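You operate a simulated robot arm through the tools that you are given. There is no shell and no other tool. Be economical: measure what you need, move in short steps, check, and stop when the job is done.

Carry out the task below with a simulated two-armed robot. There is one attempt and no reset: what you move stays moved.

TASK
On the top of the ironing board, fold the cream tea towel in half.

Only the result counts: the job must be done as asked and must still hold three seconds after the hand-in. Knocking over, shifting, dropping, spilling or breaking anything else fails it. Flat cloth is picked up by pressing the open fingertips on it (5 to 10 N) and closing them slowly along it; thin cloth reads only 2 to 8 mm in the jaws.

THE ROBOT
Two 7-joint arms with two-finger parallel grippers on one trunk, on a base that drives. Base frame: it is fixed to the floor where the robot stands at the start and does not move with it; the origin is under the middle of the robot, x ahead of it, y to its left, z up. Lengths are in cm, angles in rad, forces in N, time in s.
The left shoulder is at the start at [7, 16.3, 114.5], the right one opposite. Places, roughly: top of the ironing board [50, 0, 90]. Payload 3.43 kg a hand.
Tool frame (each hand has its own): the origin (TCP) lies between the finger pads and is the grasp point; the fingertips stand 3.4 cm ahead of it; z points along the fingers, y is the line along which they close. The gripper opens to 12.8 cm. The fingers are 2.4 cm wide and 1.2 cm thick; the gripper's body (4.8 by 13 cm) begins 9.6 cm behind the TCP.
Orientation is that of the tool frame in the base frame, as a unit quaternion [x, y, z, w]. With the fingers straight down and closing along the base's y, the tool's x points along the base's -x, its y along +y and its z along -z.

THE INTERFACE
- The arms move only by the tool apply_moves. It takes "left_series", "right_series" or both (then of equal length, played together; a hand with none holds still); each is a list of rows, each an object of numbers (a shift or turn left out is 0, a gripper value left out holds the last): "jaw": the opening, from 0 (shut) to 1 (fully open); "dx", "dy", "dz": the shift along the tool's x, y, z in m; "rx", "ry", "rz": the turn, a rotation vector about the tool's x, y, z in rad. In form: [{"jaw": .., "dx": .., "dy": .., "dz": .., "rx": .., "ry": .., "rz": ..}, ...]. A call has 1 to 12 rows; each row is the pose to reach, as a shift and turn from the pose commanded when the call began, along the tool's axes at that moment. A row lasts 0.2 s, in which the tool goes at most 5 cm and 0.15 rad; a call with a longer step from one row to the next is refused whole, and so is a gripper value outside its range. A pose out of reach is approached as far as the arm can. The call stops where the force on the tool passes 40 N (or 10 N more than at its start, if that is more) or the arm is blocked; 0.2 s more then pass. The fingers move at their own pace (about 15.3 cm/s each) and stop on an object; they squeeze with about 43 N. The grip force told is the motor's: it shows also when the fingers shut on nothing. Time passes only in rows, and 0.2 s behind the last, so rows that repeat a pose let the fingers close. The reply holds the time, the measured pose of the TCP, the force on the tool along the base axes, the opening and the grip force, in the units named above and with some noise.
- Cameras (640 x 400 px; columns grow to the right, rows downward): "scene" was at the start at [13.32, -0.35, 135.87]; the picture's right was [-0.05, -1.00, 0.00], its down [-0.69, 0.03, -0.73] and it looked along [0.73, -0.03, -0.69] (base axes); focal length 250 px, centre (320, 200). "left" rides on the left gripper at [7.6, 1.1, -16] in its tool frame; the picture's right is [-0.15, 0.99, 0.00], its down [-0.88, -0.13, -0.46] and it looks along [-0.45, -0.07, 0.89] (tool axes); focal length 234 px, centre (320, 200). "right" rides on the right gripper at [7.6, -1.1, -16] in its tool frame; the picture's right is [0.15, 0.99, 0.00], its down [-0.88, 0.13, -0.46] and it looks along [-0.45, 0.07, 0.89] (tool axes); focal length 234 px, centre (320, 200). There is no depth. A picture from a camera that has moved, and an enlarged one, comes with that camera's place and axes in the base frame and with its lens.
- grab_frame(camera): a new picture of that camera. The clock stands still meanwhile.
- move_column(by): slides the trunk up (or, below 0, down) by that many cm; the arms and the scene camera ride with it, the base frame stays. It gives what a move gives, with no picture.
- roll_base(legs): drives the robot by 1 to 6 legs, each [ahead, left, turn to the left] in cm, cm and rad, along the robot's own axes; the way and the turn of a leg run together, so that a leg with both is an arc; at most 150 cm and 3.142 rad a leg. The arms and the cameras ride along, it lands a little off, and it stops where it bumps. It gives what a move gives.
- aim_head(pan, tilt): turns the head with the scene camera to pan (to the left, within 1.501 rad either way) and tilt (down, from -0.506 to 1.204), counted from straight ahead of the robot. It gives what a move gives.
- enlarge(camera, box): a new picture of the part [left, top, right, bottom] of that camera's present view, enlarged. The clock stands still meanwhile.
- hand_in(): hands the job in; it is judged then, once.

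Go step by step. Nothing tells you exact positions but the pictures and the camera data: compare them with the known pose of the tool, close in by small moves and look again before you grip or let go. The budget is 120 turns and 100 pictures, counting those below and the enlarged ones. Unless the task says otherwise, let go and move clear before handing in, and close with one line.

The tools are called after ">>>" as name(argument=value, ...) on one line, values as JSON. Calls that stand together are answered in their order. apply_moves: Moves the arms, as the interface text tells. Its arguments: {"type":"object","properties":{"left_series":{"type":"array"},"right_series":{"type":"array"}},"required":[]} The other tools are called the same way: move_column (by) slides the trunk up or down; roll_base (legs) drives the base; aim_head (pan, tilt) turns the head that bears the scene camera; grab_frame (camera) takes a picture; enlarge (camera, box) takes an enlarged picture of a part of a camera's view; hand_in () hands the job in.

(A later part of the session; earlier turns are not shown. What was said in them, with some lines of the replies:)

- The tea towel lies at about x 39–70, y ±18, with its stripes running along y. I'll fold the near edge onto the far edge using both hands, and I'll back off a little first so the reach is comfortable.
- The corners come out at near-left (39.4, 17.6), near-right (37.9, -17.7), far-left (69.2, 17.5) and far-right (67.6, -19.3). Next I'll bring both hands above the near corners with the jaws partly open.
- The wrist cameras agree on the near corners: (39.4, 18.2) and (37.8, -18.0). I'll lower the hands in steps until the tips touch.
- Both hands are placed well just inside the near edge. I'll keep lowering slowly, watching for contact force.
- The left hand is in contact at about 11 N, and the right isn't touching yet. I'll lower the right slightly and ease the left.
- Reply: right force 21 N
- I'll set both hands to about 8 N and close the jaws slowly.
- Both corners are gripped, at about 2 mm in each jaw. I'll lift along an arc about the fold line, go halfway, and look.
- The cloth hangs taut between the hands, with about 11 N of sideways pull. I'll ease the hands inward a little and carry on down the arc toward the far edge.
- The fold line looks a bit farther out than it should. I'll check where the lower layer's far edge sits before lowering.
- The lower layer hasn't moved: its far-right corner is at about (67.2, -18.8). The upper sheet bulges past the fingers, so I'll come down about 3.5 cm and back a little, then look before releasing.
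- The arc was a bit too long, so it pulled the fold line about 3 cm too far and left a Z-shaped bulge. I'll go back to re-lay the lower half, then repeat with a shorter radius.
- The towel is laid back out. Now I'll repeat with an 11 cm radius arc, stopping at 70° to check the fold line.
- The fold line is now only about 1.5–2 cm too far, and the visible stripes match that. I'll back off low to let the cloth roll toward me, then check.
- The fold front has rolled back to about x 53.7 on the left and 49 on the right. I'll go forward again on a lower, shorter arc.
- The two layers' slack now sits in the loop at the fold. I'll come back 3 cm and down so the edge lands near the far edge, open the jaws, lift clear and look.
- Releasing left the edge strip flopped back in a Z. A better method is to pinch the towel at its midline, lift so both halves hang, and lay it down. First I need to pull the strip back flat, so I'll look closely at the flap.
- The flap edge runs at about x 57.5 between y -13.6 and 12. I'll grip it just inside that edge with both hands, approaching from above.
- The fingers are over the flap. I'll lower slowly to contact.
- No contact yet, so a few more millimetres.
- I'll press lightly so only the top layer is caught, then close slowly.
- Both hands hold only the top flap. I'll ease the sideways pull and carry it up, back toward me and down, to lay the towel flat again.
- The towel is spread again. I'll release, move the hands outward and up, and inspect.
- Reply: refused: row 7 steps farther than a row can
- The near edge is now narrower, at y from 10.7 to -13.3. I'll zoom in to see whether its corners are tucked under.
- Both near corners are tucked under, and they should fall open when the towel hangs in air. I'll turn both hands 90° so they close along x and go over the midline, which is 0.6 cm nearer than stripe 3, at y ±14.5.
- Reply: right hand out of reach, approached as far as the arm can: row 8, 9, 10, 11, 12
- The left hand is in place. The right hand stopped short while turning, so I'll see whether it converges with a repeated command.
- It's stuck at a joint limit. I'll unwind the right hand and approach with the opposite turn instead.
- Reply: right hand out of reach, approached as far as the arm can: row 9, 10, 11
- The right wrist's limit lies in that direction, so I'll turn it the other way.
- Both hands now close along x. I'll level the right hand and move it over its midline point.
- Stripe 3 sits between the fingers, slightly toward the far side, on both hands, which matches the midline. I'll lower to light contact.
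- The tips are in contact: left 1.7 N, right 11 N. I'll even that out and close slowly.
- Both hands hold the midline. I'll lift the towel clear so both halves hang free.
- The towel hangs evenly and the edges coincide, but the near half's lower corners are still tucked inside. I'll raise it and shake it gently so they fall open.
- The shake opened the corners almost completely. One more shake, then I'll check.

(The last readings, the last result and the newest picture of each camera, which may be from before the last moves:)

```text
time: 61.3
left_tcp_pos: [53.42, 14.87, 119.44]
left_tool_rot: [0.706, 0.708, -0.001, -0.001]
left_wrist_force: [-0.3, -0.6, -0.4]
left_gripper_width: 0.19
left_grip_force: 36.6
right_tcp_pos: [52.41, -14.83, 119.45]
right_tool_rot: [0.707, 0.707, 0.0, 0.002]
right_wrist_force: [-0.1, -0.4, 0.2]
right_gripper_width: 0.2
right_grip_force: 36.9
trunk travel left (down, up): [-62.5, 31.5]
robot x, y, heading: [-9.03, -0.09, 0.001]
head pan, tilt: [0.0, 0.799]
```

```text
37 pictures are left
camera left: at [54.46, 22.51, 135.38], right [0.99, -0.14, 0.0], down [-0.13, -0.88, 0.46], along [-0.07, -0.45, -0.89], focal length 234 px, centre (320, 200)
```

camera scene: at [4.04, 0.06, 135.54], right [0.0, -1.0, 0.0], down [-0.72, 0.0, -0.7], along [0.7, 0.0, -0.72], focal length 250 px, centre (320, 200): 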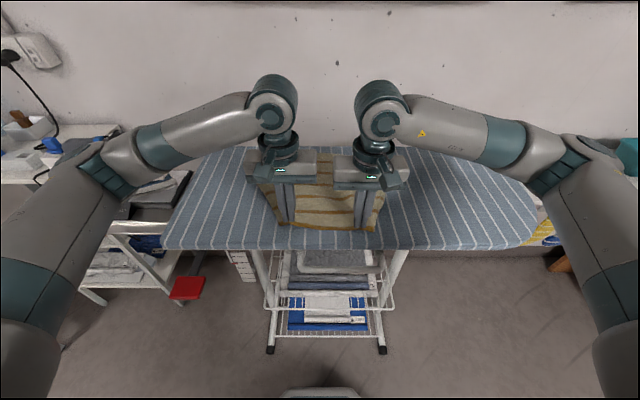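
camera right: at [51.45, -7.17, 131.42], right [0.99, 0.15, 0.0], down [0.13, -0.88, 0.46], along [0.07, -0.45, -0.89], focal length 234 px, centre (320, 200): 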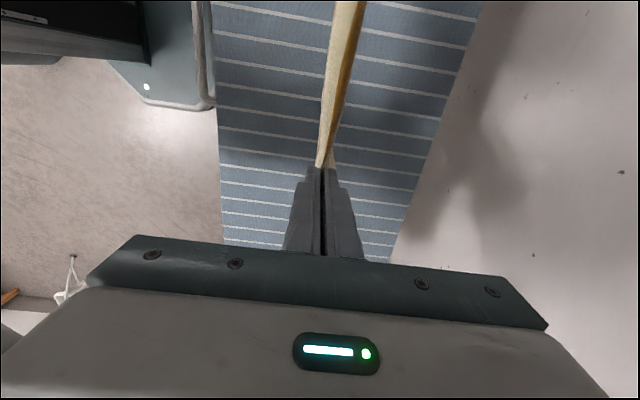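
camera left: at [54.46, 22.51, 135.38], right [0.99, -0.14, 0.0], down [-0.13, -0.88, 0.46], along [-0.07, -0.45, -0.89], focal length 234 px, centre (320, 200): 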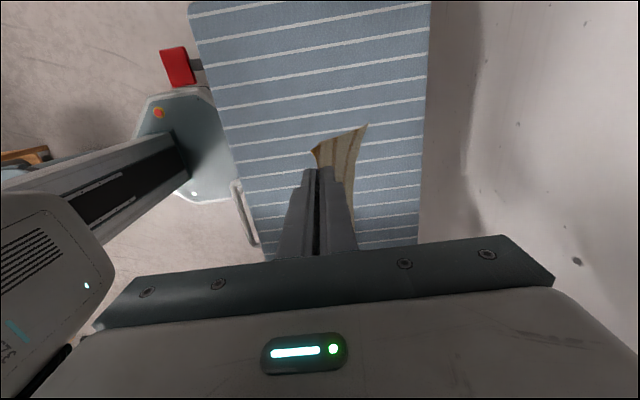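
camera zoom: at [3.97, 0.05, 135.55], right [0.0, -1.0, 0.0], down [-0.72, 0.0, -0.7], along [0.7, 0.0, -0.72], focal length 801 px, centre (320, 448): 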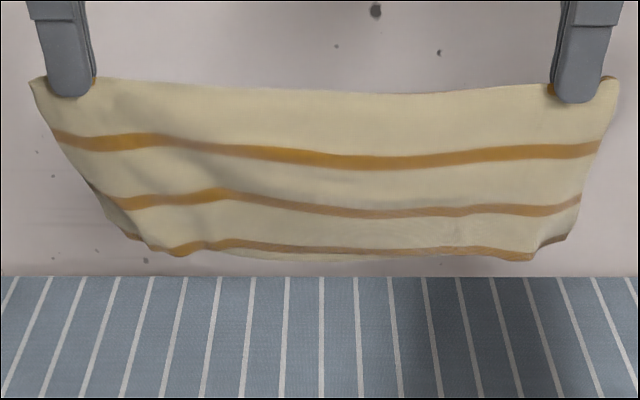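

It's still swinging, so I'll wait and look again.

>>> apply_moves(left_series=[{}, {}, {}, {}, {}, {}, {}, {}, {}, {}, {}, {}])

>>> enlarge(camera="scene", box=[220, 60, 420, 185])

```text
time: 63.9
left_tcp_pos: [53.45, 14.9, 119.45]
left_tool_rot: [0.706, 0.709, 0.0, 0.0]
left_wrist_force: [-0.2, -0.2, -0.4]
left_gripper_width: 0.21
left_grip_force: 36.8
right_tcp_pos: [52.57, -14.81, 119.42]
right_tool_rot: [0.707, 0.707, 0.0, 0.001]
right_wrist_force: [-0.2, -0.3, -1.0]
right_gripper_width: 0.19
right_grip_force: 36.5
trunk travel left (down, up): [-62.5, 31.5]
robot x, y, heading: [-9.14, 0.31, -0.001]
head pan, tilt: [0.0, 0.799]
```

```text
3.20 times, centred on (320, 122) of scene
camera zoom: at [4.08, 0.05, 135.53], right [0.0, -1.0, 0.0], down [-0.72, 0.0, -0.7], along [0.7, 0.0, -0.72], focal length 801 px, centre (320, 448)
```

zoom: 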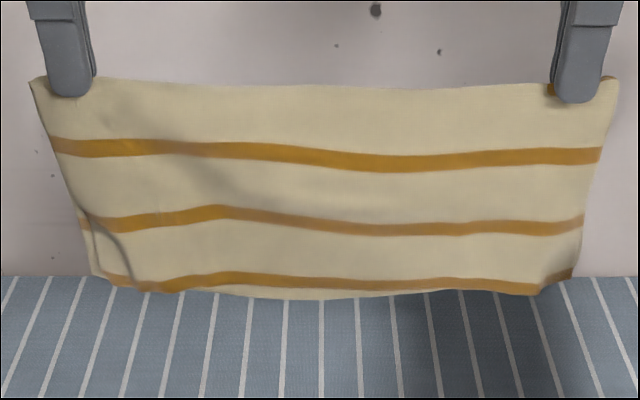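

Most of it hangs square, with only the near-left corner still turned in. I'll try a vertical shake.

>>> apply_moves(left_series=[{"dz": -0.048}, {"dz": 0.0}, {"dz": -0.048}, {"dz": 0.0}, {"dz": -0.048}, {"dz": 0.0}, {"dz": 0.0, "dy": -0.048}, {"dz": 0.0}, {}, {}, {}, {}], right_series=[{"dz": -0.048}, {"dz": 0.0}, {"dz": -0.048}, {"dz": 0.0}, {"dz": -0.048}, {"dz": 0.0}, {"dz": 0.0, "dy": -0.048}, {"dz": 0.0}, {}, {}, {}, {}])

>>> enlarge(camera="scene", box=[220, 60, 420, 185])

```text
time: 66.5
left_tcp_pos: [53.49, 14.84, 119.41]
left_tool_rot: [0.706, 0.708, 0.0, 0.0]
left_wrist_force: [-0.6, 0.9, -0.5]
left_gripper_width: 0.19
left_grip_force: 37.0
right_tcp_pos: [52.62, -14.35, 119.15]
right_tool_rot: [0.707, 0.707, 0.0, 0.001]
right_wrist_force: [-0.5, -1.0, 0.7]
right_gripper_width: 0.18
right_grip_force: 36.6
trunk travel left (down, up): [-62.5, 31.5]
robot x, y, heading: [-8.98, 0.54, 0.002]
head pan, tilt: [0.0, 0.799]
```

```text
3.20 times, centred on (320, 122) of scene
camera zoom: at [4.0, 0.06, 135.54], right [0.0, -1.0, 0.0], down [-0.72, 0.0, -0.7], along [0.7, 0.0, -0.72], focal length 801 px, centre (320, 448)
```

zoom: 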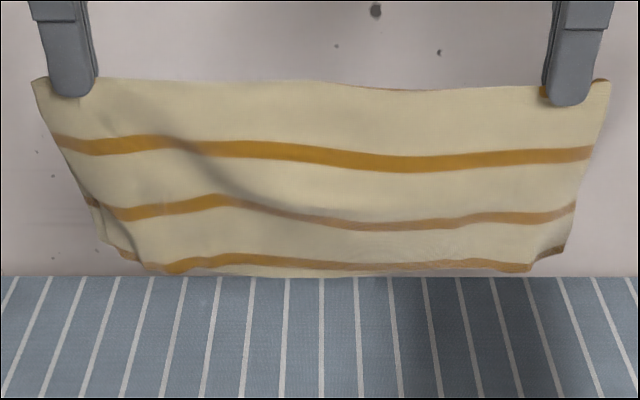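

The near-left corner is still partly turned in. I'll shake sideways and diagonally, since inertia should flip that corner outward.

>>> apply_moves(left_series=[{"dx": 0.0, "dy": -0.045}, {"dx": -0.034, "dy": -0.01}, {"dx": 0.0, "dy": -0.045}, {"dx": -0.034, "dy": -0.01}, {"dx": 0.0, "dy": -0.045}, {"dx": -0.034, "dy": -0.01}, {"dx": 0.0, "dy": -0.045}, {"dx": -0.034, "dy": -0.01}, {"dx": 0.0, "dy": 0.0}, {}], right_series=[{"dx": 0.0, "dy": -0.045}, {"dx": -0.034, "dy": -0.01}, {"dx": 0.0, "dy": -0.045}, {"dx": -0.034, "dy": -0.01}, {"dx": 0.0, "dy": -0.045}, {"dx": -0.034, "dy": -0.01}, {"dx": 0.0, "dy": -0.045}, {"dx": -0.034, "dy": -0.01}, {"dx": 0.0, "dy": 0.0}, {}])

>>> enlarge(camera="scene", box=[220, 60, 420, 185])

```text
time: 68.7
left_tcp_pos: [53.43, 14.98, 119.57]
left_tool_rot: [0.705, 0.709, 0.0, 0.0]
left_wrist_force: [-0.5, 0.3, -0.7]
left_gripper_width: 0.23
left_grip_force: 36.4
right_tcp_pos: [52.22, -14.41, 119.33]
right_tool_rot: [0.707, 0.708, 0.001, 0.002]
right_wrist_force: [-0.3, -0.6, 0.5]
right_gripper_width: 0.17
right_grip_force: 37.1
trunk travel left (down, up): [-62.5, 31.5]
robot x, y, heading: [-9.41, 0.2, 0.005]
head pan, tilt: [0.0, 0.799]
```

```text
3.20 times, centred on (320, 122) of scene
camera zoom: at [3.88, 0.04, 135.56], right [0.0, -1.0, 0.0], down [-0.72, 0.0, -0.7], along [0.7, 0.0, -0.72], focal length 801 px, centre (320, 448)
```

zoom: 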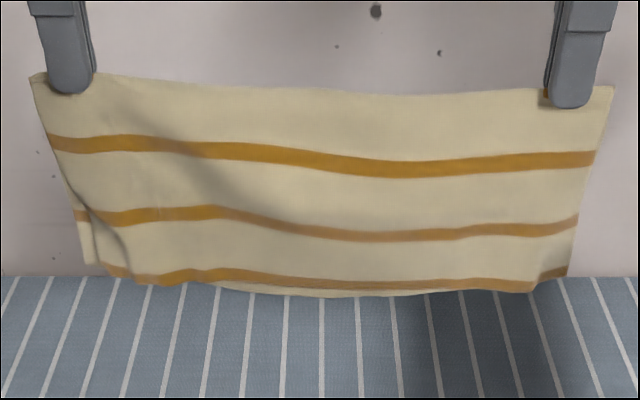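

>>> apply_moves(left_series=[{}, {}, {}, {}, {}, {}, {}, {}])

>>> enlarge(camera="scene", box=[230, 110, 290, 160])

```text
time: 70.5
left_tcp_pos: [53.59, 14.82, 119.61]
left_tool_rot: [0.706, 0.708, -0.001, 0.0]
left_wrist_force: [-0.5, 0.5, -0.4]
left_gripper_width: 0.2
left_grip_force: 37.2
right_tcp_pos: [52.35, -14.46, 119.11]
right_tool_rot: [0.707, 0.707, 0.0, 0.002]
right_wrist_force: [0.0, 0.2, -0.2]
right_gripper_width: 0.19
right_grip_force: 36.9
trunk travel left (down, up): [-62.5, 31.5]
robot x, y, heading: [-8.66, -0.07, -0.001]
head pan, tilt: [0.0, 0.799]
```

```text
8.00 times, centred on (260, 135) of scene
camera zoom: at [4.09, 0.05, 135.53], right [0.0, -1.0, 0.0], down [-0.72, 0.0, -0.7], along [0.7, 0.0, -0.72], focal length 2002 px, centre (800, 720)
```

zoom: 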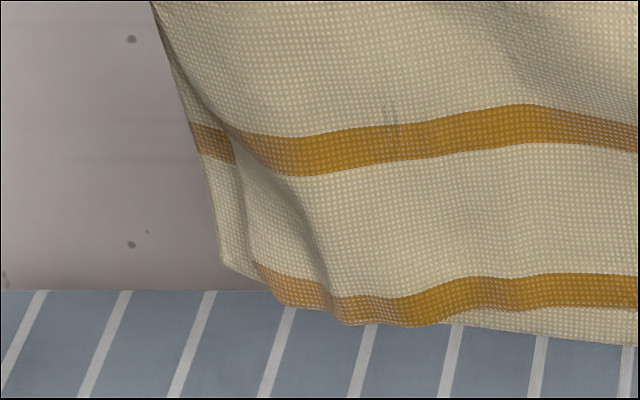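

The corner is actually open now, only gently curved. I'll move the hanging towel 10 cm forward, let it settle, and lower it until the edges almost touch.

>>> apply_moves(left_series=[{"dy": 0.02}, {"dy": 0.045}, {"dy": 0.07}, {"dy": 0.09}, {"dy": 0.1}, {"dy": 0.1, "dz": 0.02}, {"dy": 0.1, "dz": 0.04}, {"dy": 0.1, "dz": 0.06}, {"dy": 0.1, "dz": 0.08}, {"dy": 0.1, "dz": 0.09}, {"dy": 0.1, "dz": 0.09}, {"dy": 0.1, "dz": 0.09}], right_series=[{"dy": 0.02}, {"dy": 0.045}, {"dy": 0.07}, {"dy": 0.09}, {"dy": 0.1}, {"dy": 0.1, "dz": 0.02}, {"dy": 0.1, "dz": 0.04}, {"dy": 0.1, "dz": 0.06}, {"dy": 0.1, "dz": 0.08}, {"dy": 0.1, "dz": 0.09}, {"dy": 0.1, "dz": 0.09}, {"dy": 0.1, "dz": 0.09}])

>>> enlarge(camera="scene", box=[220, 80, 420, 205])

>>> grab_frame(camera="left")

>>> grab_frame(camera="right")

```text
time: 73.1
left_tcp_pos: [63.57, 15.13, 110.49]
left_tool_rot: [0.706, 0.708, -0.001, -0.001]
left_wrist_force: [-0.6, -0.2, -0.1]
left_gripper_width: 0.18
left_grip_force: 37.2
right_tcp_pos: [62.92, -14.83, 110.54]
right_tool_rot: [0.707, 0.707, -0.001, 0.001]
right_wrist_force: [-1.0, 0.0, 0.1]
right_gripper_width: 0.18
right_grip_force: 36.5
trunk travel left (down, up): [-62.5, 31.5]
robot x, y, heading: [-9.12, -0.1, 0.004]
head pan, tilt: [0.0, 0.799]
```

```text
3.20 times, centred on (320, 142) of scene
camera zoom: at [4.11, 0.05, 135.53], right [0.0, -1.0, 0.0], down [-0.72, 0.0, -0.7], along [0.7, 0.0, -0.72], focal length 801 px, centre (320, 384)
```

zoom: 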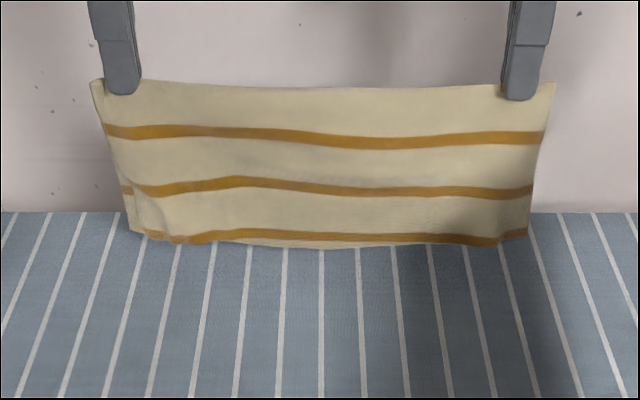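

```text
31 pictures are left
camera left: at [64.77, 22.79, 126.46], right [0.99, -0.14, 0.0], down [-0.13, -0.88, 0.46], along [-0.07, -0.45, -0.89], focal length 234 px, centre (320, 200)
```

left: 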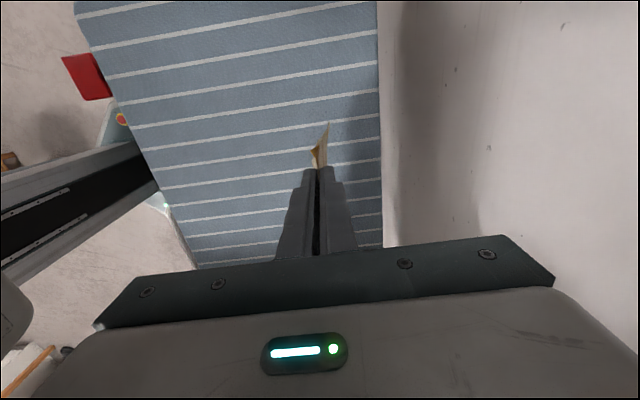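

```text
30 pictures are left
camera right: at [61.66, -7.2, 126.41], right [0.99, 0.15, 0.0], down [0.13, -0.88, 0.46], along [0.07, -0.45, -0.89], focal length 234 px, centre (320, 200)
```

right: 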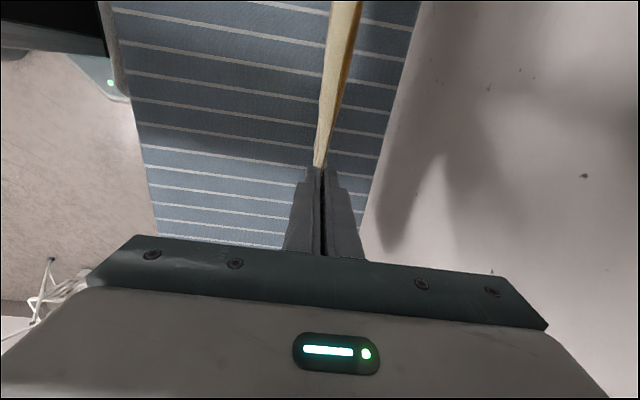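

Everything hangs straight over x≈63. Now I'll lay it down, lowering while drawing the fold back toward me.

>>> apply_moves(left_series=[{"dy": -0.005, "dz": 0.015}, {"dy": -0.015, "dz": 0.03}, {"dy": -0.03, "dz": 0.042}, {"dy": -0.05, "dz": 0.053}, {"dy": -0.07, "dz": 0.067}, {"dy": -0.09, "dz": 0.088}, {"dy": -0.11, "dz": 0.112}, {"dy": -0.125, "dz": 0.133}, {"dy": -0.135, "dz": 0.148}, {"dy": -0.14, "dz": 0.157}, {"dy": -0.14, "dz": 0.157}], right_series=[{"dy": -0.005, "dz": 0.015}, {"dy": -0.015, "dz": 0.03}, {"dy": -0.03, "dz": 0.042}, {"dy": -0.05, "dz": 0.053}, {"dy": -0.07, "dz": 0.067}, {"dy": -0.09, "dz": 0.088}, {"dy": -0.11, "dz": 0.112}, {"dy": -0.125, "dz": 0.133}, {"dy": -0.135, "dz": 0.148}, {"dy": -0.14, "dz": 0.157}, {"dy": -0.14, "dz": 0.157}])

>>> enlarge(camera="scene", box=[220, 110, 420, 235])

>>> grab_frame(camera="left")

>>> grab_frame(camera="right")

```text
time: 75.5
left_tcp_pos: [49.57, 15.06, 94.88]
left_tool_rot: [0.707, 0.707, 0.0, 0.0]
left_wrist_force: [-0.2, 0.7, 0.4]
left_gripper_width: 0.22
left_grip_force: 36.9
right_tcp_pos: [48.76, -14.64, 94.51]
right_tool_rot: [0.707, 0.707, 0.001, 0.002]
right_wrist_force: [-0.6, 0.1, 0.9]
right_gripper_width: 0.15
right_grip_force: 36.7
trunk travel left (down, up): [-62.5, 31.5]
robot x, y, heading: [-9.07, -0.22, 0.004]
head pan, tilt: [0.0, 0.799]
```

```text
3.20 times, centred on (320, 172) of scene
camera zoom: at [4.07, 0.06, 135.53], right [0.0, -1.0, 0.0], down [-0.72, 0.0, -0.7], along [0.7, 0.0, -0.72], focal length 801 px, centre (320, 288)
```

zoom: 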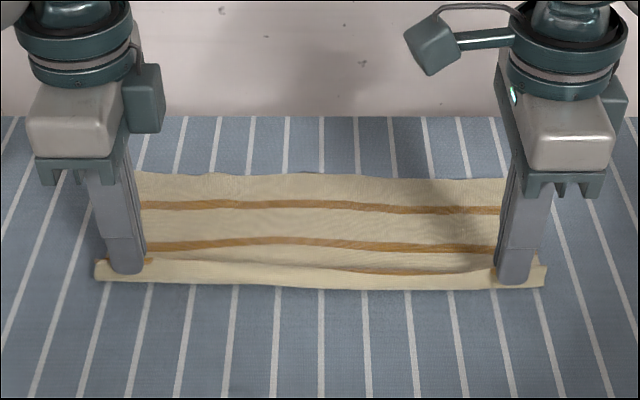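

```text
28 pictures are left
camera left: at [50.65, 22.68, 110.8], right [0.99, -0.14, 0.0], down [-0.13, -0.88, 0.46], along [-0.07, -0.45, -0.89], focal length 234 px, centre (320, 200)
```

left: 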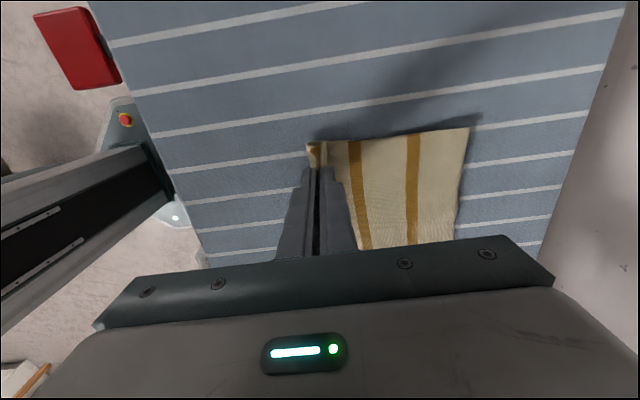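

```text
27 pictures are left
camera right: at [47.53, -7.04, 110.47], right [0.99, 0.15, 0.0], down [0.13, -0.88, 0.46], along [0.07, -0.45, -0.89], focal length 234 px, centre (320, 200)
```

right: 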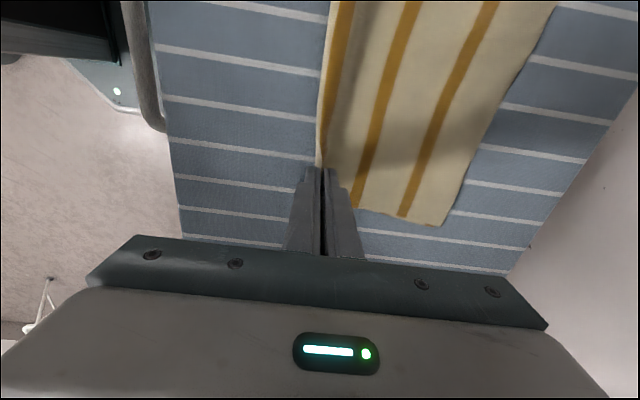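

It's laid neatly. I'll lower a touch, open the jaws gently and lift straight up.

>>> apply_moves(left_series=[{"dz": 0.004}, {"dz": 0.008}, {"dz": 0.008, "jaw": 0.06}, {"dz": 0.008, "jaw": 0.15}, {"dz": 0.008, "jaw": 0.2}, {"dz": -0.01, "jaw": 0.2}, {"dz": -0.04}, {"dz": -0.085}, {"dz": -0.13}, {"dz": -0.13, "dx": 0.04}, {"dz": -0.13, "dx": 0.08}], right_series=[{"dz": 0.004}, {"dz": 0.007}, {"dz": 0.007, "jaw": 0.06}, {"dz": 0.007, "jaw": 0.15}, {"dz": 0.007, "jaw": 0.2}, {"dz": -0.01, "jaw": 0.2}, {"dz": -0.04}, {"dz": -0.085}, {"dz": -0.13}, {"dz": -0.13, "dx": -0.04}, {"dz": -0.13, "dx": -0.08}])

>>> enlarge(camera="scene", box=[220, 110, 420, 235])

>>> grab_frame(camera="left")

>>> grab_frame(camera="right")

```text
time: 77.9
left_tcp_pos: [49.27, 23.15, 107.66]
left_tool_rot: [0.706, 0.709, 0.001, 0.0]
left_wrist_force: [-1.0, -0.6, 0.6]
left_gripper_width: 2.56
left_grip_force: 0.0
right_tcp_pos: [48.53, -23.08, 107.55]
right_tool_rot: [0.707, 0.707, 0.0, 0.001]
right_wrist_force: [-1.1, 0.6, -0.5]
right_gripper_width: 2.57
right_grip_force: 0.1
trunk travel left (down, up): [-62.5, 31.5]
robot x, y, heading: [-9.36, 0.02, -0.001]
head pan, tilt: [0.0, 0.799]
```

```text
3.20 times, centred on (320, 172) of scene
camera zoom: at [3.9, 0.05, 135.56], right [0.0, -1.0, 0.0], down [-0.72, 0.0, -0.7], along [0.7, 0.0, -0.72], focal length 801 px, centre (320, 288)
```

zoom: 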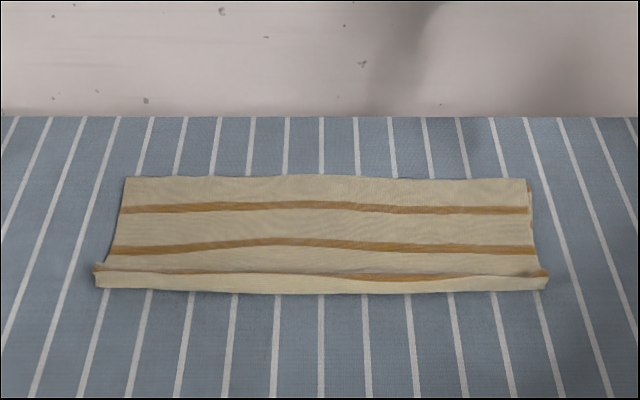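

```text
25 pictures are left
camera left: at [50.36, 30.92, 123.68], right [0.99, -0.14, 0.0], down [-0.13, -0.88, 0.46], along [-0.07, -0.45, -0.89], focal length 234 px, centre (320, 200)
```

left: 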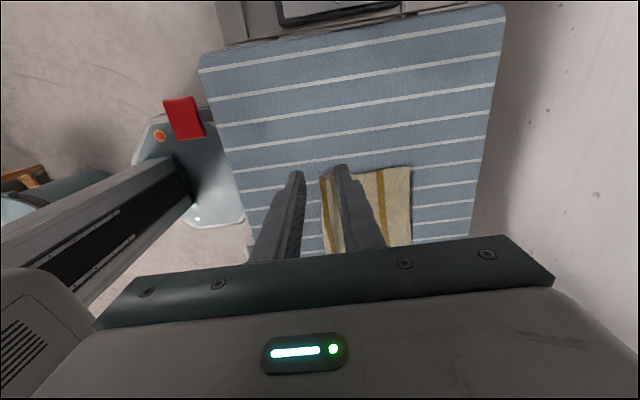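

```text
24 pictures are left
camera right: at [47.31, -15.31, 123.46], right [0.99, 0.15, 0.0], down [0.13, -0.88, 0.46], along [0.07, -0.45, -0.89], focal length 234 px, centre (320, 200)
```

right: 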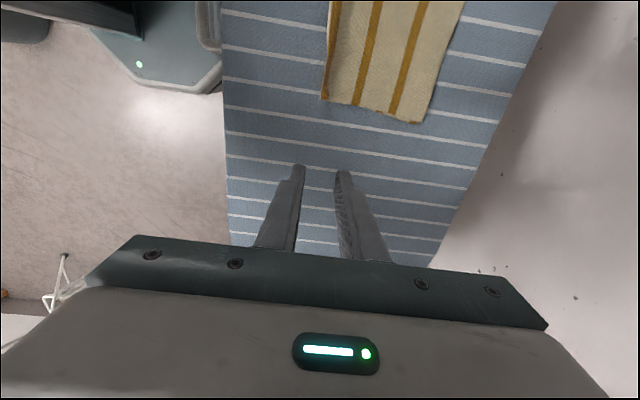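

The fold is nearly done. I'll check the fold ridge and edges closely.

>>> enlarge(camera="scene", box=[245, 160, 325, 210])

>>> enlarge(camera="scene", box=[320, 160, 400, 210])

>>> enlarge(camera="right", box=[300, 0, 480, 140])

```text
8.00 times, centred on (285, 185) of scene
camera zoom: at [3.9, 0.05, 135.56], right [0.0, -1.0, 0.0], down [-0.72, 0.0, -0.7], along [0.7, 0.0, -0.72], focal length 2002 px, centre (600, 320)
```

zoom: 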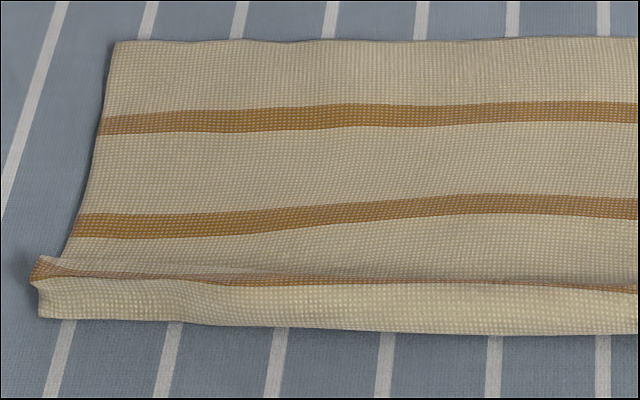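

```text
8.00 times, centred on (360, 185) of scene
camera zoom: at [3.9, 0.05, 135.56], right [0.0, -1.0, 0.0], down [-0.72, 0.0, -0.7], along [0.7, 0.0, -0.72], focal length 2002 px, centre (0, 320)
```

zoom: 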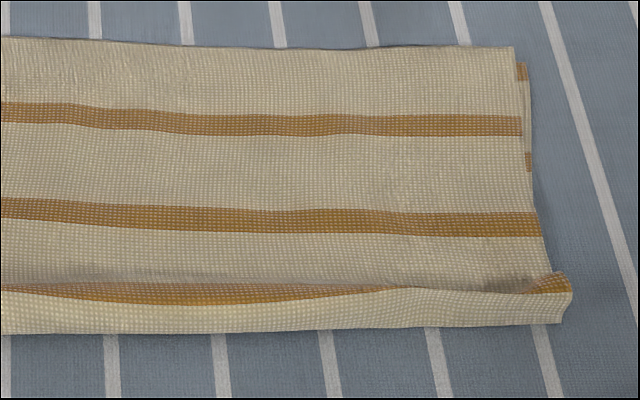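

```text
2.86 times, centred on (390, 70) of right
camera zoom: at [47.31, -15.31, 123.46], right [0.99, 0.15, 0.0], down [0.13, -0.88, 0.46], along [0.07, -0.45, -0.89], focal length 669 px, centre (120, 571)
```

zoom: 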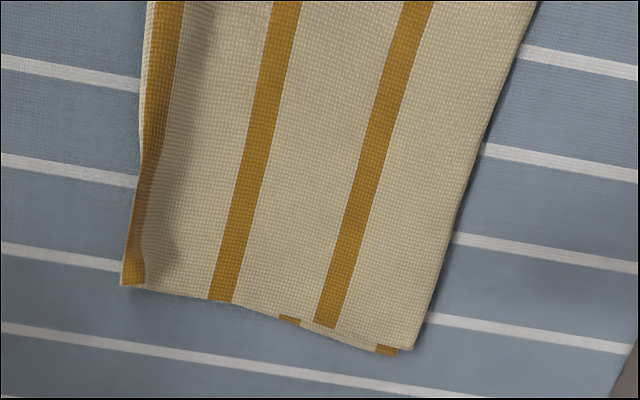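

The towel lies folded in half: its edges match within about 1 cm, the corners are open, and it measures 14.5 by 36 cm. Both hands are clear, so I'm handing in.

>>> hand_in()

```text
The job is handed in.
```

The cream tea towel is folded in half on top of the ironing board, with edges matching to about 1 cm and a ridge about 1.2 cm high left standing along the fold; both hands are clear and the job is handed in.
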